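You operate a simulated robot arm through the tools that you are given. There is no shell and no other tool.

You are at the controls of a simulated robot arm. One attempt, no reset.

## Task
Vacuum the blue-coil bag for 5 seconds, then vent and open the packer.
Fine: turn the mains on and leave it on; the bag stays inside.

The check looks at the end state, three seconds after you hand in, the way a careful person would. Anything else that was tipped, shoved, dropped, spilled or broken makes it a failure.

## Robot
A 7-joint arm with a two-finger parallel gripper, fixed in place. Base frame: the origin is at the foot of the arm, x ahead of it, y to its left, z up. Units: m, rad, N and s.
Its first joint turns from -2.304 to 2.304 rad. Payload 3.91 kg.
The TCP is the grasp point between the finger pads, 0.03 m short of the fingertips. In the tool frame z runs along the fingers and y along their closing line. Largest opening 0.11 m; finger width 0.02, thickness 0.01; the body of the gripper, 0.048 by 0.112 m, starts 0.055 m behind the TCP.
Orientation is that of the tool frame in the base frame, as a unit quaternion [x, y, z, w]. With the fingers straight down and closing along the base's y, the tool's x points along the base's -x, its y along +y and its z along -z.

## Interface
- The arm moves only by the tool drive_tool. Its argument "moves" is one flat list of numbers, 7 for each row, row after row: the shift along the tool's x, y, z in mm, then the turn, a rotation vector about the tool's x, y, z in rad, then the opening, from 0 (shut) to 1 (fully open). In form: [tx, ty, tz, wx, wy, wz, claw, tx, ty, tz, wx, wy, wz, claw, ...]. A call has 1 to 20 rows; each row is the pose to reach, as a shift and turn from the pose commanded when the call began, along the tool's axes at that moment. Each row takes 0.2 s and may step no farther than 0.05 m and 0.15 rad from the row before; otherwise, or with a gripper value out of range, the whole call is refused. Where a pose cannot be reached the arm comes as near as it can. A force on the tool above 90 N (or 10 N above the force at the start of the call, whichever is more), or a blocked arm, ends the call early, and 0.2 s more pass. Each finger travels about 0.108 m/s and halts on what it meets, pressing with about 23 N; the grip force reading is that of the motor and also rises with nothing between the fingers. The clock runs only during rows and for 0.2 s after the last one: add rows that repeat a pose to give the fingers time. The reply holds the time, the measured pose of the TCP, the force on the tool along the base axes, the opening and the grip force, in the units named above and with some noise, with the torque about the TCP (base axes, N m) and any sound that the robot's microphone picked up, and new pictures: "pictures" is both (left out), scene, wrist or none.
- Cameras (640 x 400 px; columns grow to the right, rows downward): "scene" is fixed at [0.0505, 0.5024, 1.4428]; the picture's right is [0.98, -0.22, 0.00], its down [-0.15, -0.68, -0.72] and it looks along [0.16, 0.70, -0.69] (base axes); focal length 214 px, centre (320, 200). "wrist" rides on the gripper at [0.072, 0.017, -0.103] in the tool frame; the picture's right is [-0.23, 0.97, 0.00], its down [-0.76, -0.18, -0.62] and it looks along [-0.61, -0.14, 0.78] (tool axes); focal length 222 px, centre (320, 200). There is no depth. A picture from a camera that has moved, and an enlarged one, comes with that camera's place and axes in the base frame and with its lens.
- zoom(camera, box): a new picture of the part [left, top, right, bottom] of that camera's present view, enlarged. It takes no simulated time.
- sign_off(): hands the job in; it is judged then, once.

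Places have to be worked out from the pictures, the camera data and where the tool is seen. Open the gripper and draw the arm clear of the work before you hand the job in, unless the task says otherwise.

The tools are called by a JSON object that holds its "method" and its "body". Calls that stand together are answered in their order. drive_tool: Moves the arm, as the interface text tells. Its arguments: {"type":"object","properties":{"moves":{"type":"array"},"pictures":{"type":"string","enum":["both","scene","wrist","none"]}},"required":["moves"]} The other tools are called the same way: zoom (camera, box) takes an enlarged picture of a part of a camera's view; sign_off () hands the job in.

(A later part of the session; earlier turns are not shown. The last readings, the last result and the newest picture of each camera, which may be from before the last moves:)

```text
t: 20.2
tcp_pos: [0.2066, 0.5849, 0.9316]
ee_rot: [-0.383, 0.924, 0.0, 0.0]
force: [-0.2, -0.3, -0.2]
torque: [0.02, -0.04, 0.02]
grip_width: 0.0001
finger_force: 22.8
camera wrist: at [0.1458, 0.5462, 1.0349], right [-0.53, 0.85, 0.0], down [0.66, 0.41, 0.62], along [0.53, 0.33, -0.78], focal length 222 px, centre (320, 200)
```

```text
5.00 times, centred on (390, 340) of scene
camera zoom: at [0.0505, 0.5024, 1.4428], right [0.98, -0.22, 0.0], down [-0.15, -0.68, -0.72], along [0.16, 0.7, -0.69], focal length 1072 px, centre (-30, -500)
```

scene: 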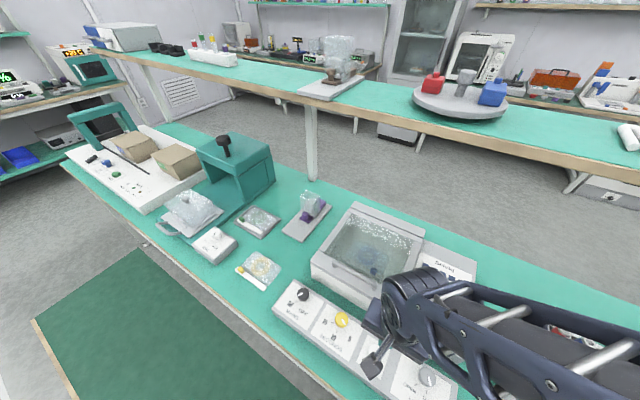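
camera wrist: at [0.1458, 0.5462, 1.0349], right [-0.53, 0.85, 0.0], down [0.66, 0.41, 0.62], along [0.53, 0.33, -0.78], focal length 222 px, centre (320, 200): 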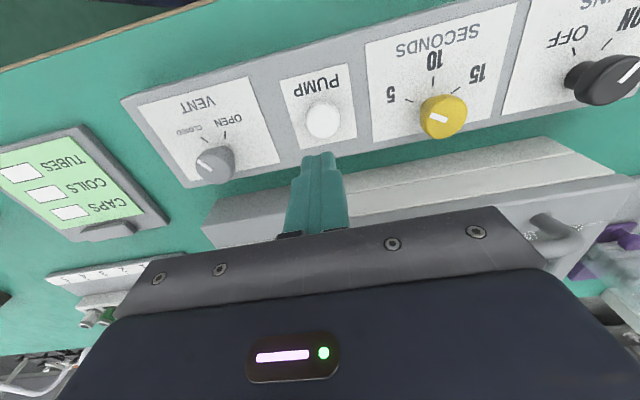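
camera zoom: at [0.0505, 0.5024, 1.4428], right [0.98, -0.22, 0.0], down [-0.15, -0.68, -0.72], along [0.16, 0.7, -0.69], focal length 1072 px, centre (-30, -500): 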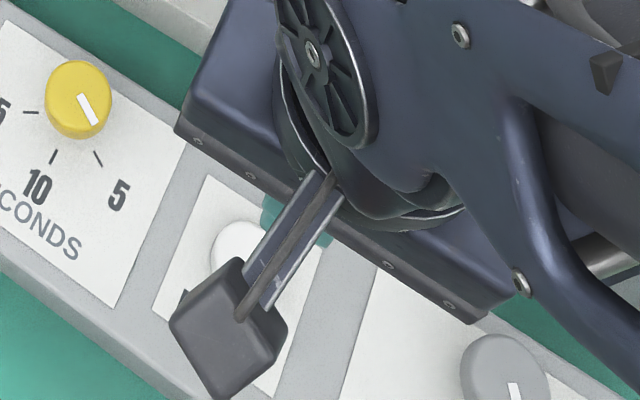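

The shut fingertips are about 3 mm off the button centre (0.206, 0.586). I'll correct that and go down 60 mm to just above the button.

{"method": "drive_tool", "body": {"moves": [1, 2, 20, 0, 0, 0, 0, 1, 2, 40, 0, 0, 0, 0, 1, 2, 60, 0, 0, 0, 0, 1, 2, 60, 0, 0, 0, 0], "pictures": "wrist"}}

{"method": "zoom", "body": {"camera": "wrist", "box": [240, 80, 420, 200]}}

```text
t: 21.2
tcp_pos: [0.2047, 0.5855, 0.8698]
ee_rot: [-0.384, 0.923, 0.0, 0.0]
force: [-0.1, 0.0, 0.1]
torque: [0.0, 0.01, -0.02]
grip_width: 0.0
finger_force: 23.4
camera wrist: at [0.1432, 0.5461, 0.9749], right [-0.53, 0.85, 0.0], down [0.66, 0.41, 0.62], along [0.53, 0.33, -0.78], focal length 222 px, centre (320, 200)
```

wrist: 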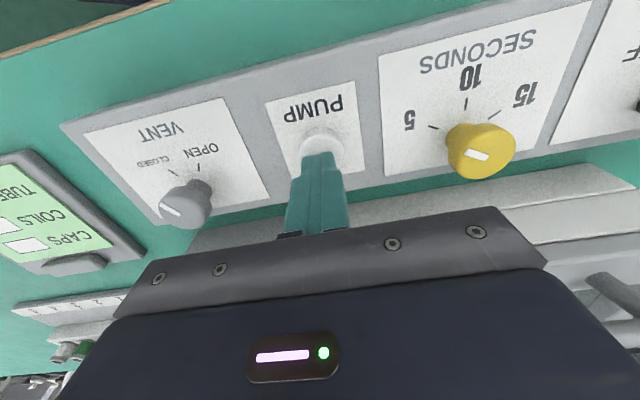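

```text
3.33 times, centred on (330, 140) of wrist
camera zoom: at [0.1432, 0.5461, 0.9749], right [-0.53, 0.85, 0.0], down [0.66, 0.41, 0.62], along [0.53, 0.33, -0.78], focal length 740 px, centre (287, 400)
```

zoom: 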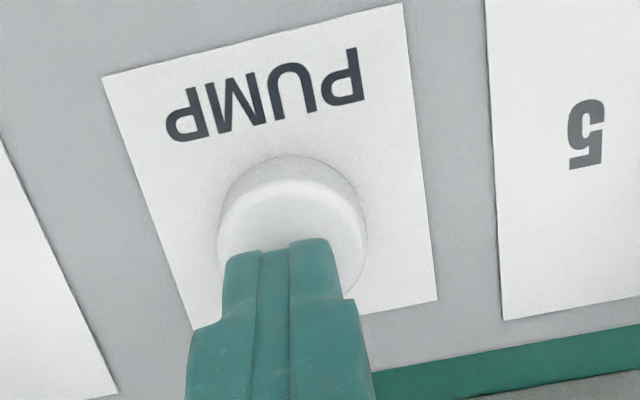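

The tips are hovering over the button with no contact. I'll go down in small steps and watch the force and the sound.

{"method": "drive_tool", "body": {"moves": [0, 0, 3, 0, 0, 0, 0, 0, 0, 6, 0, 0, 0, 0, 0, 0, 8, 0, 0, 0, 0], "pictures": "wrist"}}

```text
t: 22.0
tcp_pos: [0.2056, 0.5855, 0.8643]
ee_rot: [-0.383, 0.924, 0.001, 0.0]
force: [1.2, -0.8, 1.6]
torque: [-0.01, -0.01, -0.01]
grip_width: 0.0
finger_force: 22.4
camera wrist: at [0.1433, 0.5465, 0.967], right [-0.53, 0.85, 0.0], down [0.66, 0.41, 0.62], along [0.53, 0.33, -0.78], focal length 222 px, centre (320, 200)
```

wrist: 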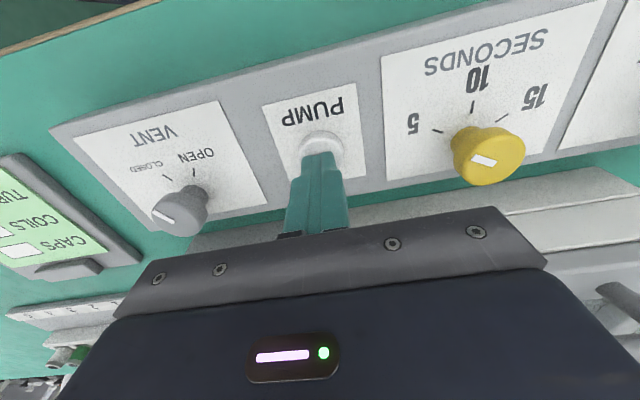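

A light upward force (1.6 N) suggests first contact at tip z≈0.834. I'll press on a few millimetres at a time.

{"method": "drive_tool", "body": {"moves": [0, 0, 2, 0, 0, 0, 0, 0, 0, 3, 0, 0, 0, 0], "pictures": "none"}}

```text
t: 22.6
tcp_pos: [0.2056, 0.5848, 0.8613]
ee_rot: [-0.383, 0.924, 0.0, 0.001]
force: [0.9, 0.6, 2.5]
torque: [-0.01, -0.02, -0.01]
grip_width: 0.0
finger_force: 22.6
heard: click
```

A click: the button has registered at about 2.5 N. I'll check whether the vacuum bars or the DONE lamp can be seen from either camera.

{"method": "zoom", "body": {"camera": "scene", "box": [380, 230, 490, 320]}}

{"method": "zoom", "body": {"camera": "wrist", "box": [180, 60, 420, 220]}}

```text
4.44 times, centred on (435, 275) of scene
camera zoom: at [0.0505, 0.5024, 1.4428], right [0.98, -0.22, 0.0], down [-0.15, -0.68, -0.72], along [0.16, 0.7, -0.69], focal length 953 px, centre (-191, -133)
```

zoom: 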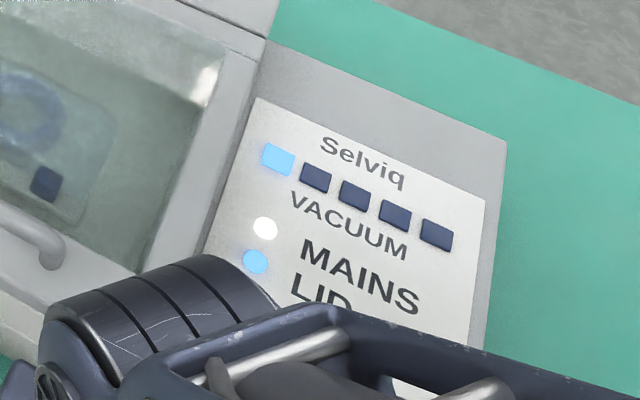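

```text
2.50 times, centred on (300, 140) of wrist
camera zoom: at [0.1432, 0.5464, 0.9639], right [-0.53, 0.85, 0.0], down [0.66, 0.41, 0.62], along [0.53, 0.33, -0.78], focal length 555 px, centre (370, 350)
```

zoom: 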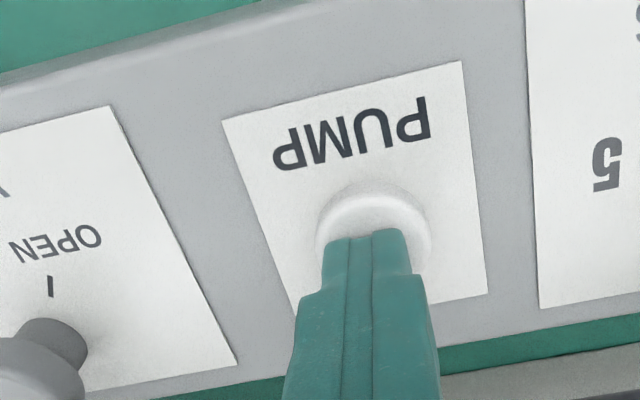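

The pump is running: the first vacuum bar has lit. I'll hold the button still and watch the bars fill.

{"method": "drive_tool", "body": {"moves": [0, 0, 0, 0, 0, 0, 0, 0, 0, 0, 0, 0, 0, 0, 0, 0, 0, 0, 0, 0, 0, 0, 0, 0, 0, 0, 0, 0], "pictures": "none"}}

{"method": "zoom", "body": {"camera": "scene", "box": [380, 230, 490, 320]}}

```text
t: 23.6
tcp_pos: [0.2061, 0.5848, 0.8618]
ee_rot: [-0.385, 0.923, 0.0, 0.0]
force: [1.1, 1.4, 3.2]
torque: [0.02, 0.0, -0.01]
grip_width: 0.0001
finger_force: 22.7
```

```text
4.44 times, centred on (435, 275) of scene
camera zoom: at [0.0505, 0.5024, 1.4428], right [0.98, -0.22, 0.0], down [-0.15, -0.68, -0.72], along [0.16, 0.7, -0.69], focal length 953 px, centre (-191, -133)
```

zoom: 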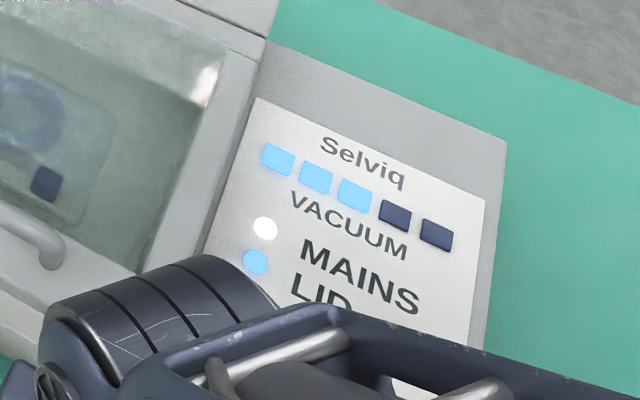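

Three bars are lit after roughly 1.2 s. I'll keep holding and check again.

{"method": "drive_tool", "body": {"moves": [0, 0, 0, 0, 0, 0, 0, 0, 0, 0, 0, 0, 0, 0, 0, 0, 0, 0, 0, 0, 0, 0, 0, 0, 0, 0, 0, 0], "pictures": "none"}}

{"method": "zoom", "body": {"camera": "scene", "box": [380, 230, 490, 320]}}

```text
t: 24.6
tcp_pos: [0.2053, 0.5862, 0.8606]
ee_rot: [-0.385, 0.923, 0.0, -0.001]
force: [0.7, 1.7, 2.5]
torque: [0.02, -0.02, 0.01]
grip_width: 0.0001
finger_force: 23.0
```

```text
4.44 times, centred on (435, 275) of scene
camera zoom: at [0.0505, 0.5024, 1.4428], right [0.98, -0.22, 0.0], down [-0.15, -0.68, -0.72], along [0.16, 0.7, -0.69], focal length 953 px, centre (-191, -133)
```

zoom: 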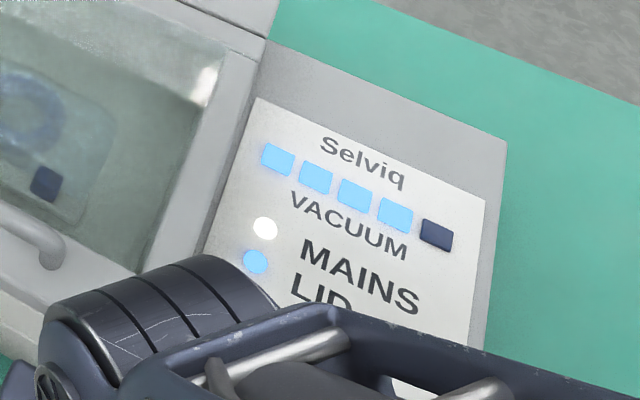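

Four bars are lit at about 2.2 s. I'll hold for two more seconds.

{"method": "drive_tool", "body": {"moves": [0, 0, 0, 0, 0, 0, 0, 0, 0, 0, 0, 0, 0, 0, 0, 0, 0, 0, 0, 0, 0, 0, 0, 0, 0, 0, 0, 0, 0, 0, 0, 0, 0, 0, 0, 0, 0, 0, 0, 0, 0, 0, 0, 0, 0, 0, 0, 0, 0, 0, 0, 0, 0, 0, 0, 0, 0, 0, 0, 0, 0, 0, 0], "pictures": "none"}}

{"method": "zoom", "body": {"camera": "scene", "box": [380, 230, 490, 320]}}

```text
t: 26.6
tcp_pos: [0.2045, 0.5852, 0.8612]
ee_rot: [-0.383, 0.924, -0.001, 0.0]
force: [-0.4, -0.7, 2.6]
torque: [-0.02, 0.04, -0.01]
grip_width: 0.0001
finger_force: 22.8
```

```text
4.44 times, centred on (435, 275) of scene
camera zoom: at [0.0505, 0.5024, 1.4428], right [0.98, -0.22, 0.0], down [-0.15, -0.68, -0.72], along [0.16, 0.7, -0.69], focal length 953 px, centre (-191, -133)
```

zoom: 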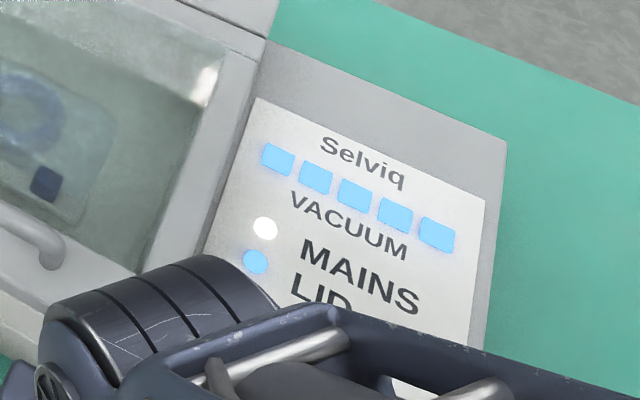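

All five bars are lit at about 4.3 s. I'll hold one more second, to the 5 s mark, and listen for the end of the cycle.

{"method": "drive_tool", "body": {"moves": [0, 0, 0, 0, 0, 0, 0, 0, 0, 0, 0, 0, 0, 0, 0, 0, 0, 0, 0, 0, 0, 0, 0, 0, 0, 0, 0, 0], "pictures": "none"}}

{"method": "zoom", "body": {"camera": "scene", "box": [380, 230, 490, 320]}}

```text
t: 27.6
tcp_pos: [0.205, 0.5857, 0.861]
ee_rot: [-0.384, 0.923, 0.001, 0.0]
force: [0.0, 0.7, 2.6]
torque: [-0.02, -0.02, 0.02]
grip_width: 0.0
finger_force: 22.7
```

```text
4.44 times, centred on (435, 275) of scene
camera zoom: at [0.0505, 0.5024, 1.4428], right [0.98, -0.22, 0.0], down [-0.15, -0.68, -0.72], along [0.16, 0.7, -0.69], focal length 953 px, centre (-191, -133)
```

zoom: 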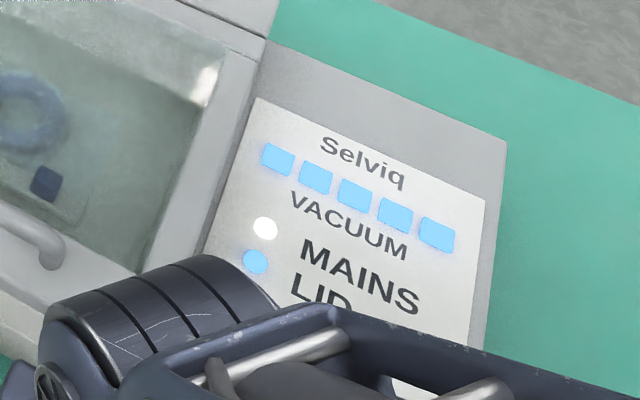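

The bag now looks drawn tight on the coil, and 5 s have passed since the click. I'll lift off the button and go above the vent knob, opening the fingers on the way, so the DONE lamp comes into view.

{"method": "drive_tool", "body": {"moves": [0, 0, -36, 0, 0, 0, 0, 0, 0, -71, 0, 0, 0, 0, -4, -27, -71, 0, 0, -0.131, 0.2, -7, -54, -71, 0, 0, -0.262, 0.4, -11, -81, -71, 0, 0, -0.393, 0.6, -14, -109, -71, 0, 0, -0.524, 0.6, -14, -109, -71, 0, 0, -0.524, 0.6], "pictures": "both"}}

{"method": "zoom", "body": {"camera": "scene", "box": [320, 210, 490, 320]}}

{"method": "zoom", "body": {"camera": "wrist", "box": [240, 80, 420, 200]}}

```text
t: 29.2
tcp_pos: [0.2929, 0.519, 0.9299]
ee_rot: [-0.611, 0.792, 0.0, 0.0]
force: [0.2, 0.3, 0.0]
torque: [0.01, -0.01, 0.01]
grip_width: 0.0657
finger_force: 0.1
camera wrist: at [0.2593, 0.4532, 1.0331], right [-0.88, 0.47, 0.0], down [0.37, 0.69, 0.62], along [0.29, 0.55, -0.78], focal length 222 px, centre (320, 200)
```

scene: 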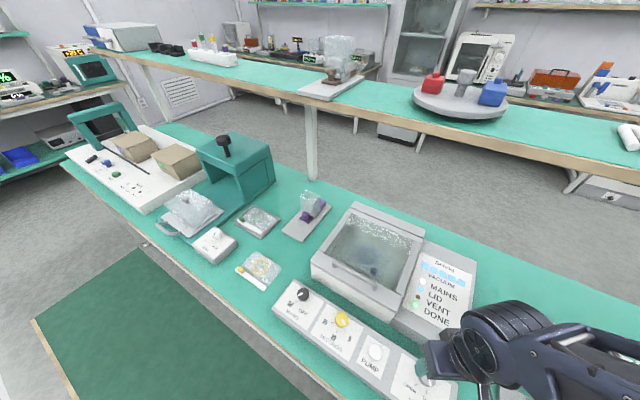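
wrist: 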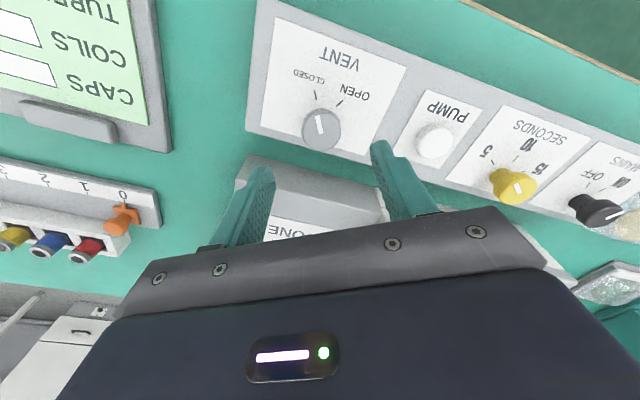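

```text
3.64 times, centred on (405, 265) of scene
camera zoom: at [0.0505, 0.5024, 1.4428], right [0.98, -0.22, 0.0], down [-0.15, -0.68, -0.72], along [0.16, 0.7, -0.69], focal length 780 px, centre (11, -36)
```

zoom: 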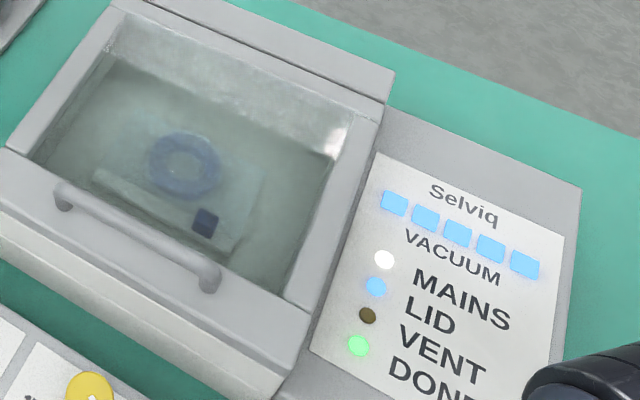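

```text
3.33 times, centred on (330, 140) of wrist
camera zoom: at [0.2593, 0.4532, 1.0331], right [-0.88, 0.47, 0.0], down [0.37, 0.69, 0.62], along [0.29, 0.55, -0.78], focal length 740 px, centre (287, 400)
```

zoom: 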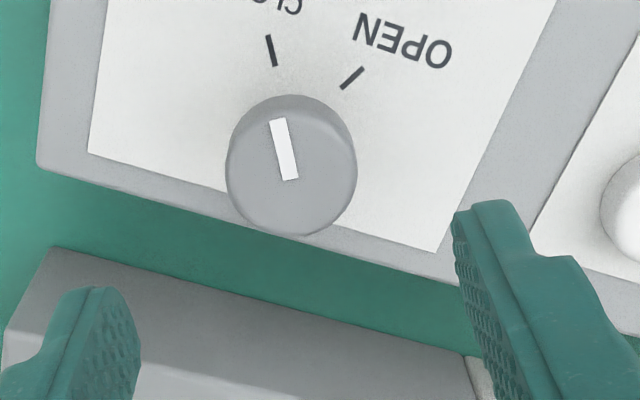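

DONE is lit with all five bars holding, so the cycle is complete. The vent knob is centred below the tool, so I'll descend, grip and turn clockwise 60° to OPEN.

{"method": "drive_tool", "body": {"moves": [0, 0, 25, 0, 0, 0, 0.6, 0, 0, 50, 0, 0, 0, 0.6, 0, 0, 69, 0, 0, 0, 0.6, 0, 0, 69, 0, 0, 0, 0.6], "pictures": "wrist"}}

{"method": "zoom", "body": {"camera": "wrist", "box": [240, 110, 420, 230]}}

```text
t: 30.2
tcp_pos: [0.2922, 0.5206, 0.8619]
ee_rot: [-0.61, 0.792, 0.0, 0.0]
force: [-0.2, 0.4, -0.1]
torque: [-0.01, 0.0, 0.02]
grip_width: 0.0662
finger_force: 0.1
camera wrist: at [0.2578, 0.454, 0.9649], right [-0.88, 0.47, 0.0], down [0.37, 0.69, 0.62], along [0.29, 0.55, -0.78], focal length 222 px, centre (320, 200)
```

wrist: 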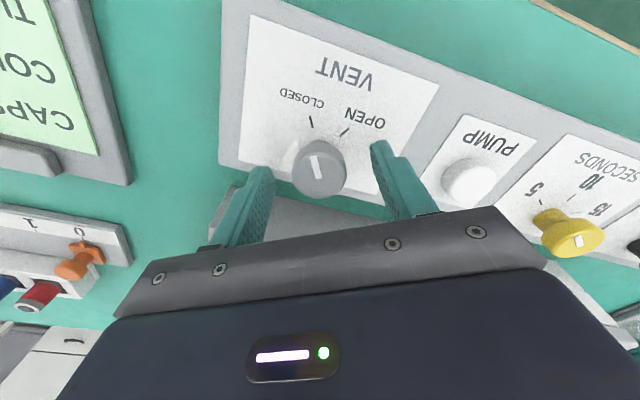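

```text
3.33 times, centred on (330, 170) of wrist
camera zoom: at [0.2578, 0.454, 0.9649], right [-0.88, 0.47, 0.0], down [0.37, 0.69, 0.62], along [0.29, 0.55, -0.78], focal length 740 px, centre (287, 300)
```

zoom: 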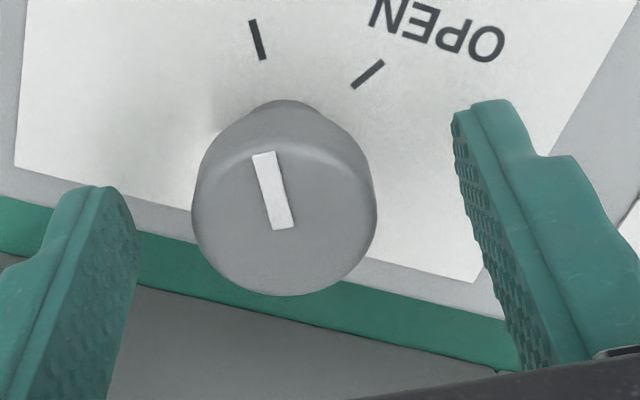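

The fingers straddle the vent knob cleanly; a 1 mm shift to the left centres it. I'll close and turn to OPEN.

{"method": "drive_tool", "body": {"moves": [0, -1, 0, 0, 0, 0, 0.5, 0, -1, 0, 0, 0, 0, 0.2, 0, -1, 0, 0, 0, 0, 0.2, 0, -1, 0, 0, 0, 0.131, 0.2, 0, -1, 0, 0, 0, 0.262, 0.2, 0, -1, 0, 0, 0, 0.393, 0.2, 0, -1, 0, 0, 0, 0.524, 0.2, 0, -1, 0, 0, 0, 0.655, 0.2, 0, -1, 0, 0, 0, 0.785, 0.2, 0, -1, 0, 0, 0, 0.916, 0.2, 0, -1, 0, 0, 0, 1.05, 0.2, 0, -1, 0, 0, 0, 1.05, 0.2], "pictures": "wrist"}}

{"method": "zoom", "body": {"camera": "scene", "box": [320, 210, 490, 320]}}

{"method": "zoom", "body": {"camera": "wrist", "box": [240, 90, 400, 200]}}

```text
t: 32.8
tcp_pos: [0.2928, 0.5179, 0.8629]
ee_rot: [-0.13, 0.991, 0.0, 0.001]
force: [-13.2, -12.3, 8.6]
torque: [-0.66, 0.45, 0.24]
grip_width: 0.0338
finger_force: 44.5
camera wrist: at [0.2195, 0.5163, 0.9652], right [-0.03, 1.0, 0.0], down [0.78, 0.03, 0.62], along [0.62, 0.02, -0.78], focal length 222 px, centre (320, 200)
```

wrist: 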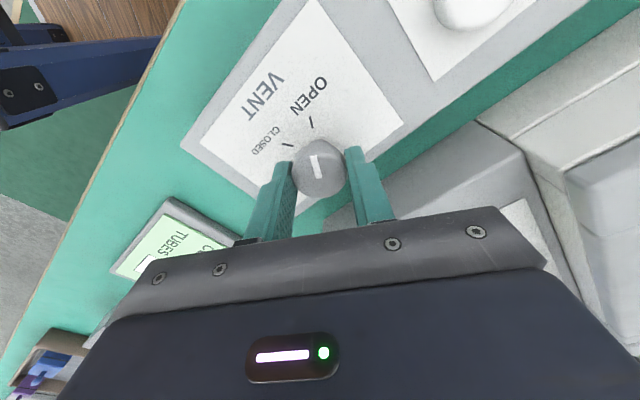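

```text
3.64 times, centred on (405, 265) of scene
camera zoom: at [0.0505, 0.5024, 1.4428], right [0.98, -0.22, 0.0], down [-0.15, -0.68, -0.72], along [0.16, 0.7, -0.69], focal length 780 px, centre (11, -36)
```

zoom: 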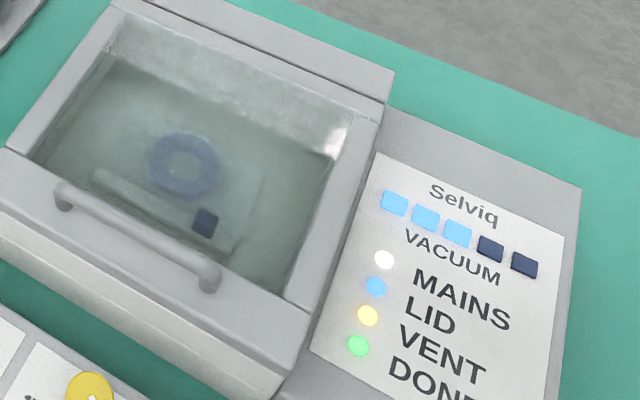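

```text
3.64 times, centred on (320, 145) of wrist
camera zoom: at [0.2195, 0.5163, 0.9652], right [-0.03, 1.0, 0.0], down [0.78, 0.03, 0.62], along [0.62, 0.02, -0.78], focal length 808 px, centre (320, 400)
```

zoom: 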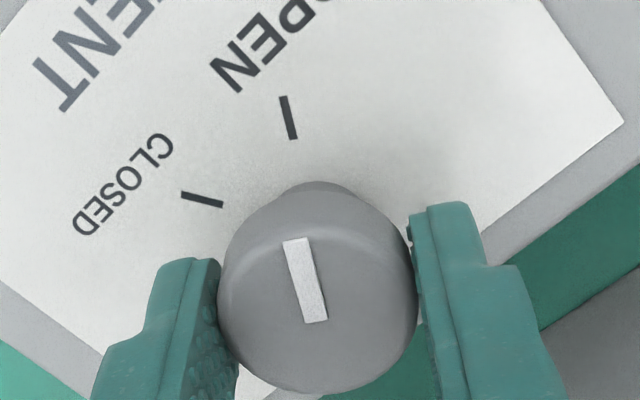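

The VENT lamp is lit and the vacuum bars are dropping, so the vent is open. I'll release the knob, lift clear and watch the bars go out before touching the lid.

{"method": "drive_tool", "body": {"moves": [0, 0, 0, 0, 0, 0, 0.6, 0, 0, 0, 0, 0, 0, 0.6, 0, 0, -40, 0, 0, 0, 0.6, 0, 0, -80, 0, 0, 0, 0.6, 0, 0, -120, 0, 0, 0, 0.6, 0, 0, -160, 0, 0, 0, 0.6, 0, 0, -160, 0, 0, 0, 0.6], "pictures": "both"}}

{"method": "zoom", "body": {"camera": "scene", "box": [320, 210, 490, 320]}}

{"method": "zoom", "body": {"camera": "wrist", "box": [400, 60, 640, 220]}}

```text
t: 34.4
tcp_pos: [0.2943, 0.5204, 1.0254]
ee_rot: [-0.13, 0.991, 0.0, -0.001]
force: [-0.6, 0.7, -0.3]
torque: [0.02, -0.01, 0.01]
grip_width: 0.066
finger_force: 0.0
camera wrist: at [0.2208, 0.5179, 1.1283], right [-0.03, 1.0, 0.0], down [0.78, 0.03, 0.62], along [0.62, 0.02, -0.78], focal length 222 px, centre (320, 200)
```

scene: 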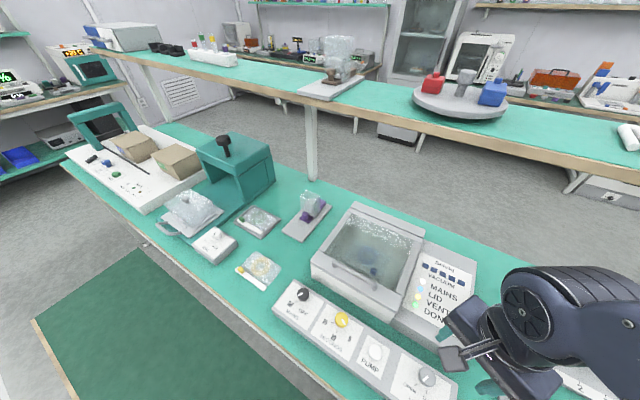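
wrist: 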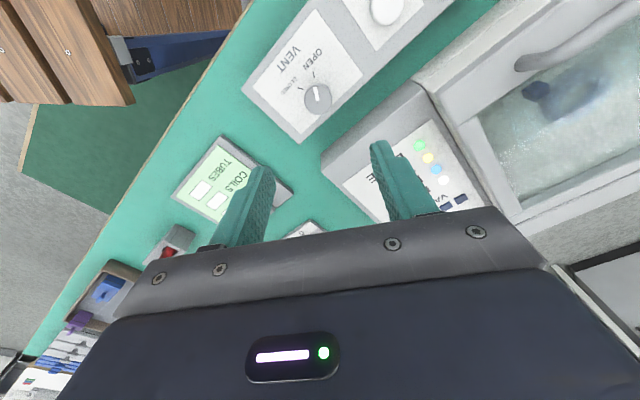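

```text
3.64 times, centred on (405, 265) of scene
camera zoom: at [0.0505, 0.5024, 1.4428], right [0.98, -0.22, 0.0], down [-0.15, -0.68, -0.72], along [0.16, 0.7, -0.69], focal length 780 px, centre (11, -36)
```

zoom: 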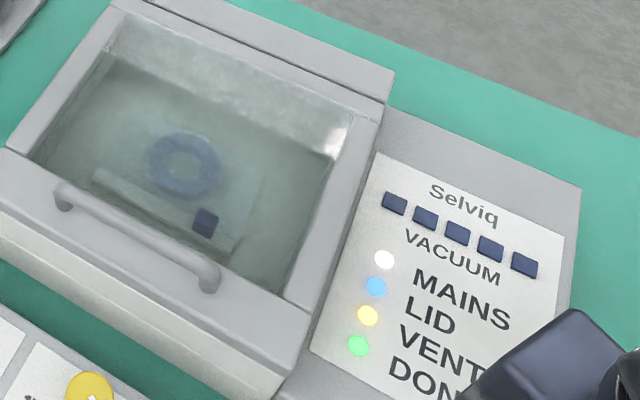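

```text
2.50 times, centred on (520, 140) of wrist
camera zoom: at [0.2208, 0.5179, 1.1283], right [-0.03, 1.0, 0.0], down [0.78, 0.03, 0.62], along [0.62, 0.02, -0.78], focal length 555 px, centre (-180, 350)
```

zoom: 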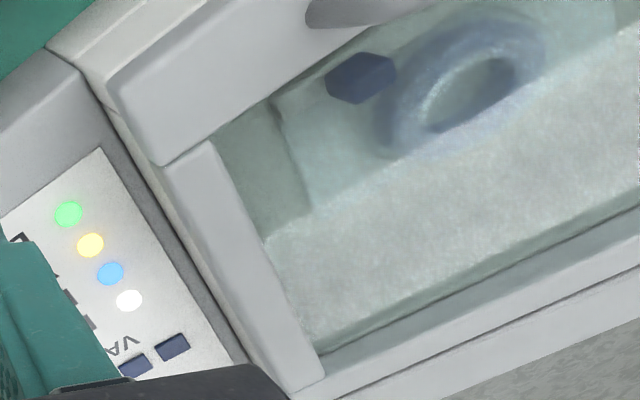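

All five vacuum bars are out, so the chamber is vented. Next is the lid: I'm moving above the handle middle, about (0.197, 0.750), and yawing to 135° so the fingers close across the bar.

{"method": "drive_tool", "body": {"moves": [2, 17, 0, 0, 0, -0.14, 0.6, 4, 33, 0, 0, 0, -0.279, 0.6, 7, 50, 0, 0, 0, -0.419, 0.6, 9, 66, 0, 0, 0, -0.558, 0.6, 11, 83, 0, 0, 0, -0.698, 0.6, 13, 99, 0, 0, 0, -0.838, 0.6, 16, 116, 0, 0, 0, -0.977, 0.6, 18, 132, 0, 0, 0, -1.117, 0.6, 20, 149, 0, 0, 0, -1.257, 0.6, 22, 165, 0, 0, 0, -1.396, 0.6, 25, 182, 0, 0, 0, -1.536, 0.6, 27, 198, 0, 0, 0, -1.675, 0.6, 29, 215, 0, 0, 0, -1.815, 0.6, 31, 231, 0, 0, 0, -1.955, 0.6, 34, 248, 0, 0, 0, -2.094, 0.6, 34, 248, 0, 0, 0, -2.094, 0.6], "pictures": "both"}}

{"method": "zoom", "body": {"camera": "wrist", "box": [200, 60, 440, 220]}}

```text
t: 37.8
tcp_pos: [0.1964, 0.7495, 1.0233]
ee_rot: [0.924, -0.382, 0.0, -0.001]
force: [0.2, 0.3, 0.0]
torque: [0.0, 0.0, -0.01]
grip_width: 0.066
finger_force: 0.0
camera wrist: at [0.2368, 0.6866, 1.1253], right [-0.85, -0.53, 0.0], down [-0.41, 0.66, 0.62], along [-0.33, 0.53, -0.78], focal length 222 px, centre (320, 200)
```

scene: 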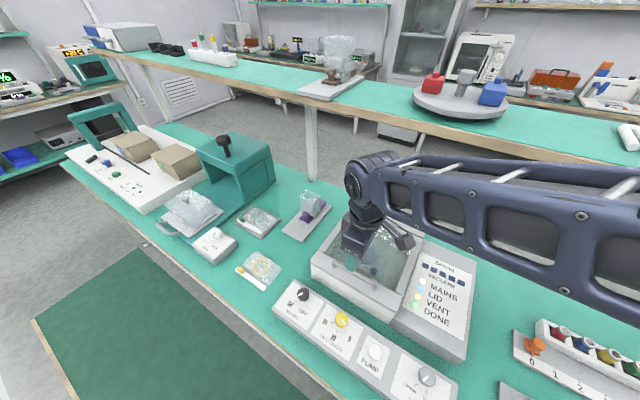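
wrist: 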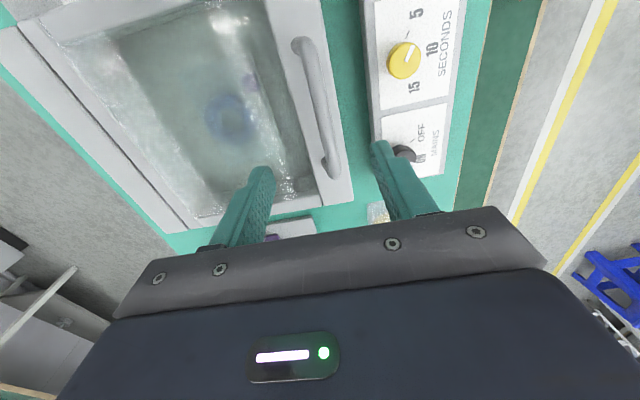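

```text
2.50 times, centred on (320, 140) of wrist
camera zoom: at [0.2368, 0.6866, 1.1253], right [-0.85, -0.53, 0.0], down [-0.41, 0.66, 0.62], along [-0.33, 0.53, -0.78], focal length 555 px, centre (320, 350)
```

zoom: 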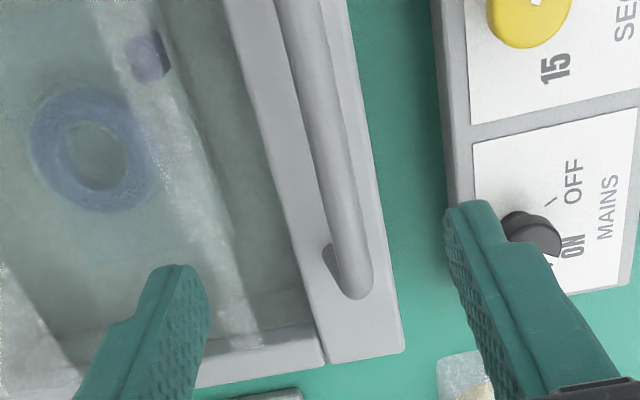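

The bar's centre line is at perp ≈0.668 m, z≈0.905, and the lid top is about 25 mm below it; the TCP is right over the middle. I'll descend 100 mm so the fingertips straddle the bar without touching the lid.

{"method": "drive_tool", "body": {"moves": [0, 0, 35, 0, 0, 0, 0.6, 0, 0, 70, 0, 0, 0, 0.6, 0, 0, 90, 0, 0, 0, 0.6, 0, 0, 100, 0, 0, 0, 0.6, 0, 0, 100, 0, 0, 0, 0.6], "pictures": "both"}}

{"method": "zoom", "body": {"camera": "wrist", "box": [220, 80, 440, 220]}}

{"method": "zoom", "body": {"camera": "scene", "box": [310, 200, 430, 300]}}

```text
t: 39.0
tcp_pos: [0.1964, 0.7503, 0.9209]
ee_rot: [0.924, -0.383, 0.001, 0.0]
force: [0.5, -0.6, -1.0]
torque: [0.01, 0.03, 0.03]
grip_width: 0.0662
finger_force: 0.1
camera wrist: at [0.2362, 0.687, 1.0244], right [-0.85, -0.53, 0.0], down [-0.41, 0.66, 0.62], along [-0.33, 0.53, -0.78], focal length 222 px, centre (320, 200)
```

scene: 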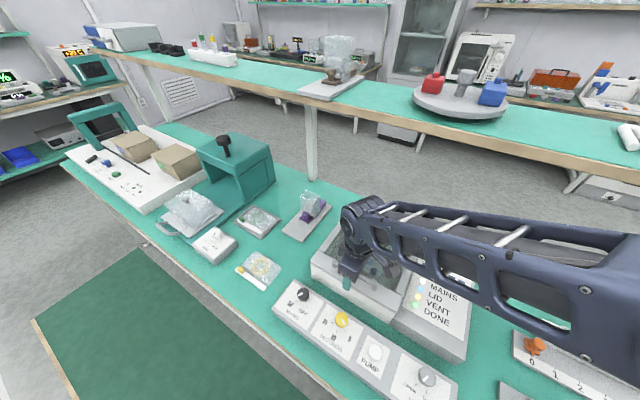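
wrist: 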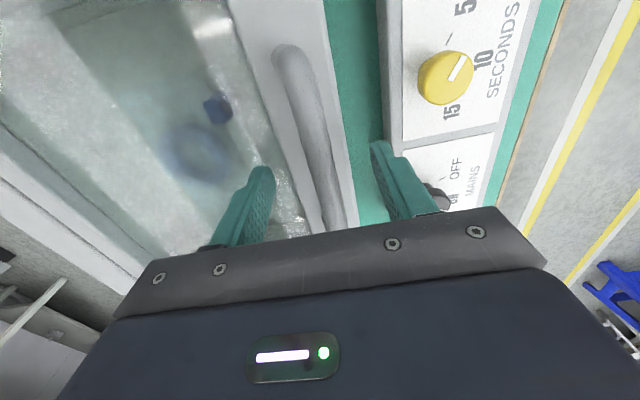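

```text
2.86 times, centred on (330, 150) of wrist
camera zoom: at [0.2362, 0.687, 1.0244], right [-0.85, -0.53, 0.0], down [-0.41, 0.66, 0.62], along [-0.33, 0.53, -0.78], focal length 635 px, centre (291, 343)
```

zoom: 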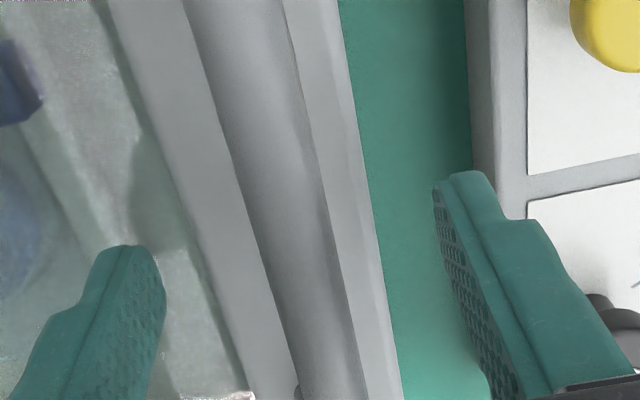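

```text
4.00 times, centred on (370, 250) of scene
camera zoom: at [0.0505, 0.5024, 1.4428], right [0.98, -0.22, 0.0], down [-0.15, -0.68, -0.72], along [0.16, 0.7, -0.69], focal length 858 px, centre (120, 0)
```

zoom: 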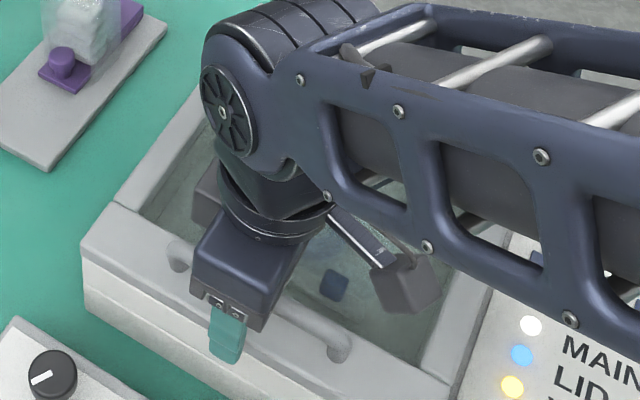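

The bar is between the pads, about 1 mm off centre. I'll close on it and raise it gently along the first few degrees of the lid's arc, watching the force.

{"method": "drive_tool", "body": {"moves": [0, 1, 0, 0, 0, 0, 0.3, 0, 1, 0, 0, 0, 0, 0, 0, 1, 0, 0, 0, 0, 0, 0, 0, -6, 0, 0, 0, 0, 0, -1, -12, 0, 0, 0, 0, 0, -2, -18, 0, 0, 0, 0, 0, -4, -24, 0, 0, 0, 0, 0, -4, -24, 0, 0, 0, 0], "pictures": "both"}}

{"method": "zoom", "body": {"camera": "scene", "box": [300, 220, 440, 320]}}

```text
t: 40.8
tcp_pos: [0.1978, 0.752, 0.9475]
ee_rot: [0.924, -0.383, -0.001, -0.001]
force: [-19.9, -28.2, 10.7]
torque: [0.38, 0.44, 0.09]
grip_width: 0.0138
finger_force: 44.9
camera wrist: at [0.2378, 0.6886, 1.0511], right [-0.85, -0.53, 0.0], down [-0.41, 0.66, 0.62], along [-0.33, 0.53, -0.78], focal length 222 px, centre (320, 200)
```

scene: 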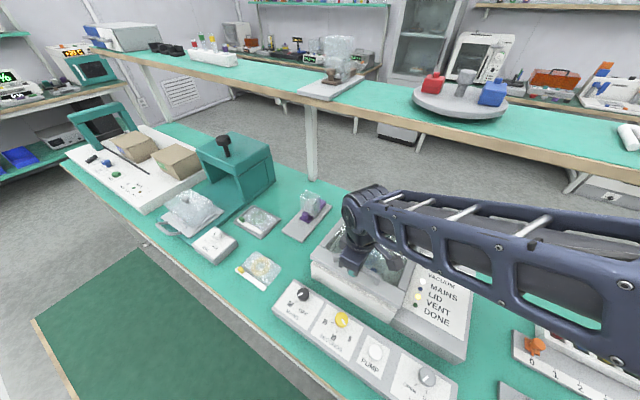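
wrist: 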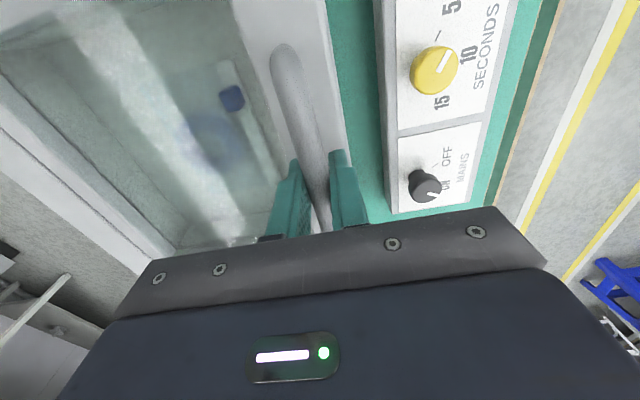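

```text
4.00 times, centred on (370, 270) of scene
camera zoom: at [0.0505, 0.5024, 1.4428], right [0.98, -0.22, 0.0], down [-0.15, -0.68, -0.72], along [0.16, 0.7, -0.69], focal length 858 px, centre (120, -80)
```

zoom: 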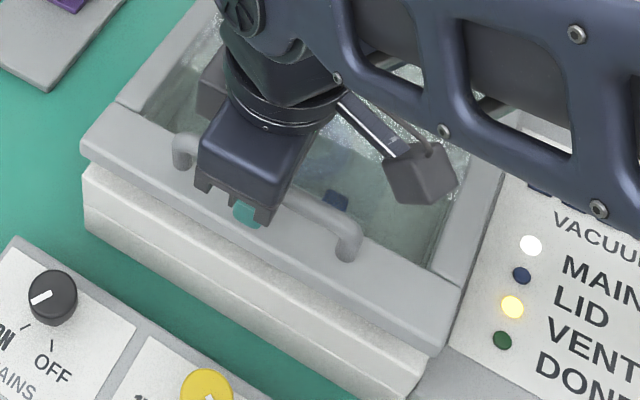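

The lid is lifting: the LID lamp went out and the front edge has risen. The force of about 34 N is directed radially away from the hinge, so my path cuts inside the arc. I'll ease 2 mm back toward the robot to measure the effect.

{"method": "drive_tool", "body": {"moves": [0, 1, 0, 0, 0, 0, 0, 0, 2, 0, 0, 0, 0, 0, 0, 2, 0, 0, 0, 0, 0], "pictures": "none"}}

```text
t: 41.6
tcp_pos: [0.1983, 0.7497, 0.9477]
ee_rot: [0.924, -0.382, 0.0, -0.001]
force: [-12.9, 4.4, 4.5]
torque: [0.44, 0.23, 0.1]
grip_width: 0.0135
finger_force: 45.0
```

Easing back dropped the radial force from 34 N to about 6 N (roughly 14 N/mm), so the arc starts nearly straight up. There's no downward pull either; I'll loosen the fingers slightly to see whether the lid holds itself at this small angle.

{"method": "drive_tool", "body": {"moves": [0, 0, 0, 0, 0, 0, 0.2, 0, 0, 0, 0, 0, 0, 0.2, 0, 0, 0, 0, 0, 0, 0.2], "pictures": "wrist"}}

{"method": "zoom", "body": {"camera": "scene", "box": [300, 220, 440, 320]}}

{"method": "zoom", "body": {"camera": "wrist", "box": [220, 80, 440, 220]}}

```text
t: 42.4
tcp_pos: [0.1979, 0.7496, 0.9464]
ee_rot: [0.924, -0.383, 0.0, 0.0]
force: [0.1, -0.7, -0.7]
torque: [0.02, 0.0, -0.01]
grip_width: 0.022
finger_force: 0.1
camera wrist: at [0.2375, 0.6877, 1.0495], right [-0.85, -0.53, 0.0], down [-0.41, 0.66, 0.62], along [-0.33, 0.53, -0.78], focal length 222 px, centre (320, 200)
```

wrist: 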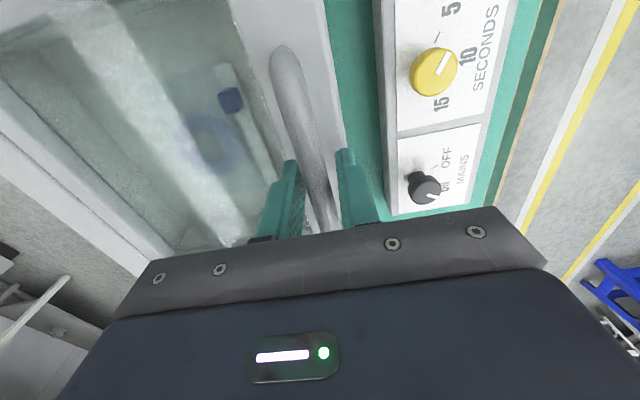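

```text
4.00 times, centred on (370, 270) of scene
camera zoom: at [0.0505, 0.5024, 1.4428], right [0.98, -0.22, 0.0], down [-0.15, -0.68, -0.72], along [0.16, 0.7, -0.69], focal length 858 px, centre (120, -80)
```

zoom: 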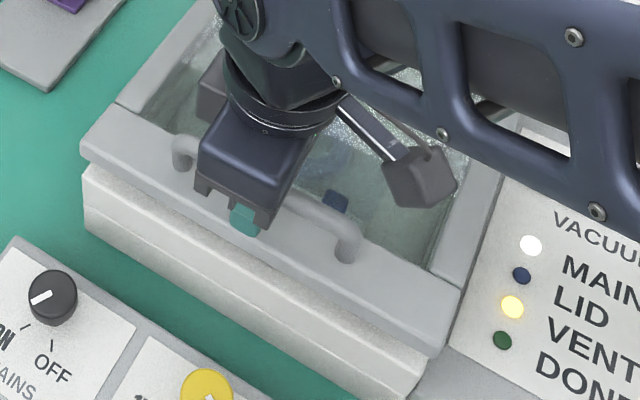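

```text
2.86 times, centred on (330, 150) of wrist
camera zoom: at [0.2375, 0.6877, 1.0495], right [-0.85, -0.53, 0.0], down [-0.41, 0.66, 0.62], along [-0.33, 0.53, -0.78], focal length 635 px, centre (291, 343)
```

zoom: 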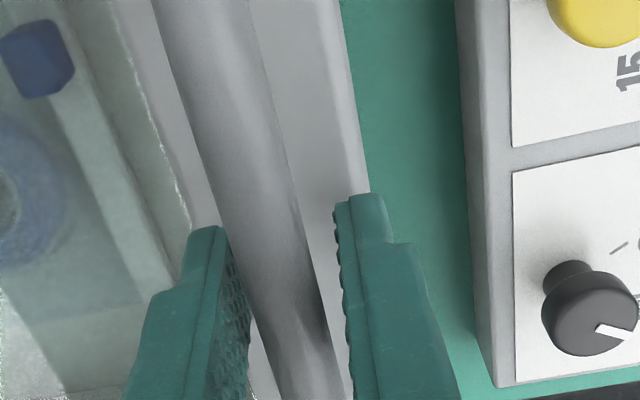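

The lid stays up on its own with the fingers loose, so the hinge holds by friction. I'll re-grip and continue along the arc (radius about 0.23 m) for another 10°.

{"method": "drive_tool", "body": {"moves": [0, 0, 0, 0, 0, 0, 0, 0, 0, 0, 0, 0, 0, 0, 0, -2, -10, 0, 0, 0, 0, 0, -4, -19, 0, 0, 0, 0, 0, -7, -29, 0, 0, 0, 0, 0, -10, -38, 0, 0, 0, 0, 0, -10, -38, 0, 0, 0, 0], "pictures": "none"}}

```text
t: 44.0
tcp_pos: [0.2077, 0.7587, 0.9822]
ee_rot: [0.923, -0.384, 0.0, 0.0]
force: [27.9, 52.4, -26.6]
torque: [0.21, 0.18, 0.17]
grip_width: 0.0134
finger_force: 45.0
```

The force (57 N toward +p, 27 N down) is radial toward the hinge, so the tool is about 4 mm outside the arc. I'll correct inward by that amount and re-read.

{"method": "drive_tool", "body": {"moves": [0, -2, 1, 0, 0, 0, 0, 0, -4, 1, 0, 0, 0, 0, 0, -4, 1, 0, 0, 0, 0], "pictures": "both"}}

{"method": "zoom", "body": {"camera": "scene", "box": [300, 190, 460, 310]}}

```text
t: 44.8
tcp_pos: [0.2085, 0.7582, 0.9829]
ee_rot: [0.924, -0.383, 0.0, 0.001]
force: [23.7, -7.7, -6.6]
torque: [-0.75, -0.63, -0.01]
grip_width: 0.0135
finger_force: 45.6
camera wrist: at [0.2483, 0.6965, 1.086], right [-0.85, -0.53, 0.0], down [-0.41, 0.67, 0.62], along [-0.33, 0.53, -0.78], focal length 222 px, centre (320, 200)
```

scene: 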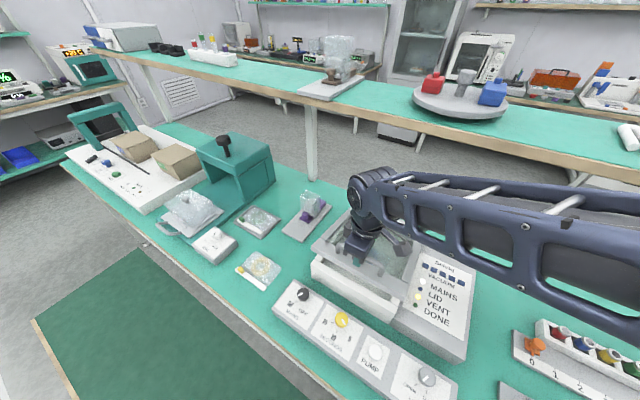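
wrist: 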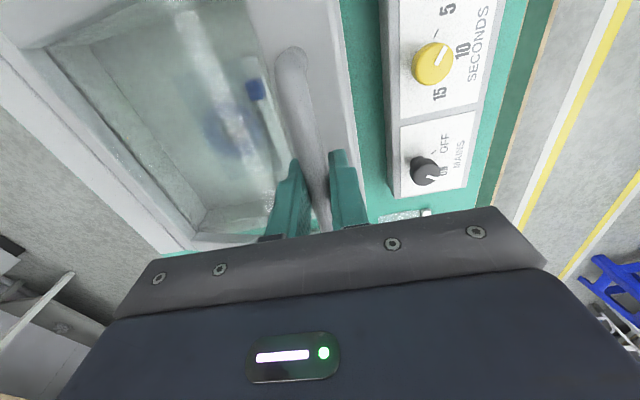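

```text
3.33 times, centred on (380, 250) of scene
camera zoom: at [0.0505, 0.5024, 1.4428], right [0.98, -0.22, 0.0], down [-0.15, -0.68, -0.72], along [0.16, 0.7, -0.69], focal length 715 px, centre (120, 33)
```

zoom: 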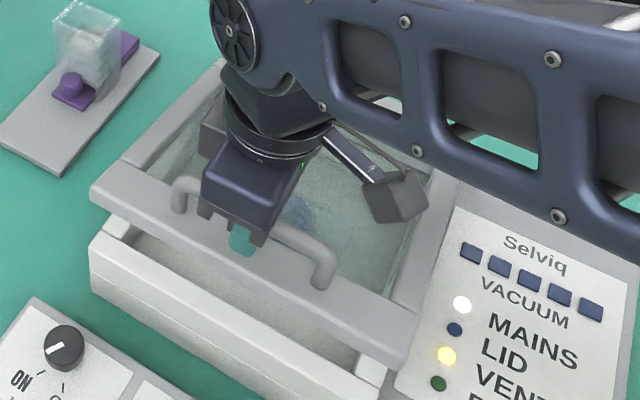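

The lid is up about 16° and the radial force is small. Fitting the poses gives R≈0.23 m and a current bar angle of about 22°; I'll continue 15° further along that arc with a small trim.

{"method": "drive_tool", "body": {"moves": [1, -5, -9, 0, 0, 0, 0, 1, -9, -18, 0, 0, 0, 0, 1, -14, -27, 0, 0, 0, 0, 1, -19, -36, 0, 0, 0, 0, 1, -25, -44, 0, 0, 0, 0, 1, -31, -52, 0, 0, 0, 0, 1, -31, -52, 0, 0, 0, 0], "pictures": "scene"}}

```text
t: 46.4
tcp_pos: [0.229, 0.7812, 1.0339]
ee_rot: [0.924, -0.382, -0.001, 0.0]
force: [14.4, 5.4, -12.7]
torque: [0.09, 0.12, -0.09]
grip_width: 0.0137
finger_force: 44.8
```

scene: 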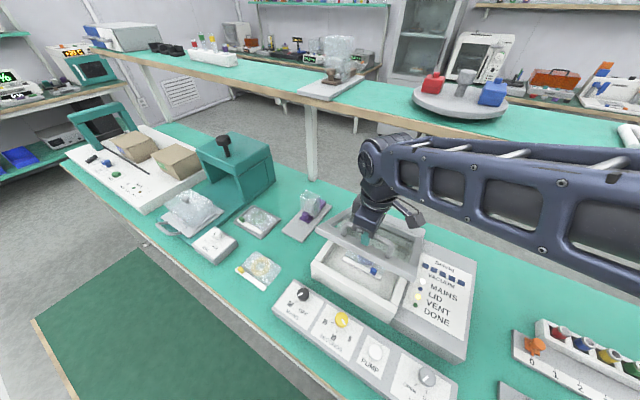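

The lid is at about 31° with low force, and the chamber and bag are visible. I'll continue another 20° along the arc.

{"method": "drive_tool", "body": {"moves": [0, -7, -8, 0, 0, 0, 0, 0, -14, -15, 0, 0, 0, 0, 0, -21, -23, 0, 0, 0, 0, 0, -28, -30, 0, 0, 0, 0, 0, -35, -36, 0, 0, 0, 0, 0, -43, -43, 0, 0, 0, 0, 0, -51, -49, 0, 0, 0, 0, 0, -60, -54, 0, 0, 0, 0, 0, -60, -54, 0, 0, 0, 0], "pictures": "both"}}

{"method": "zoom", "body": {"camera": "scene", "box": [300, 170, 460, 310]}}

```text
t: 48.4
tcp_pos: [0.274, 0.8248, 1.0899]
ee_rot: [0.924, -0.382, 0.0, 0.0]
force: [5.4, 1.5, -9.2]
torque: [-0.4, -0.31, -0.59]
grip_width: 0.0137
finger_force: 45.0
camera wrist: at [0.3125, 0.7618, 1.1924], right [-0.85, -0.53, 0.0], down [-0.41, 0.66, 0.62], along [-0.33, 0.53, -0.78], focal length 222 px, centre (320, 200)
```

scene: 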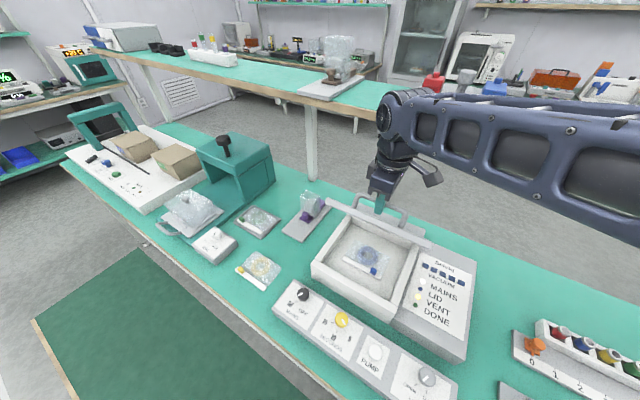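
wrist: 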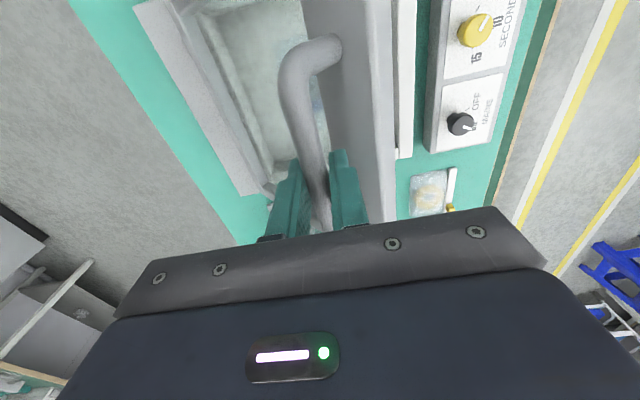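

```text
2.86 times, centred on (380, 240) of scene
camera zoom: at [0.0505, 0.5024, 1.4428], right [0.98, -0.22, 0.0], down [-0.15, -0.68, -0.72], along [0.16, 0.7, -0.69], focal length 613 px, centre (149, 86)
```

zoom: 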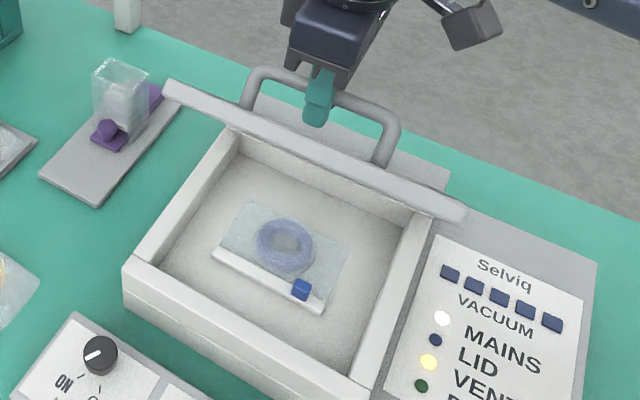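

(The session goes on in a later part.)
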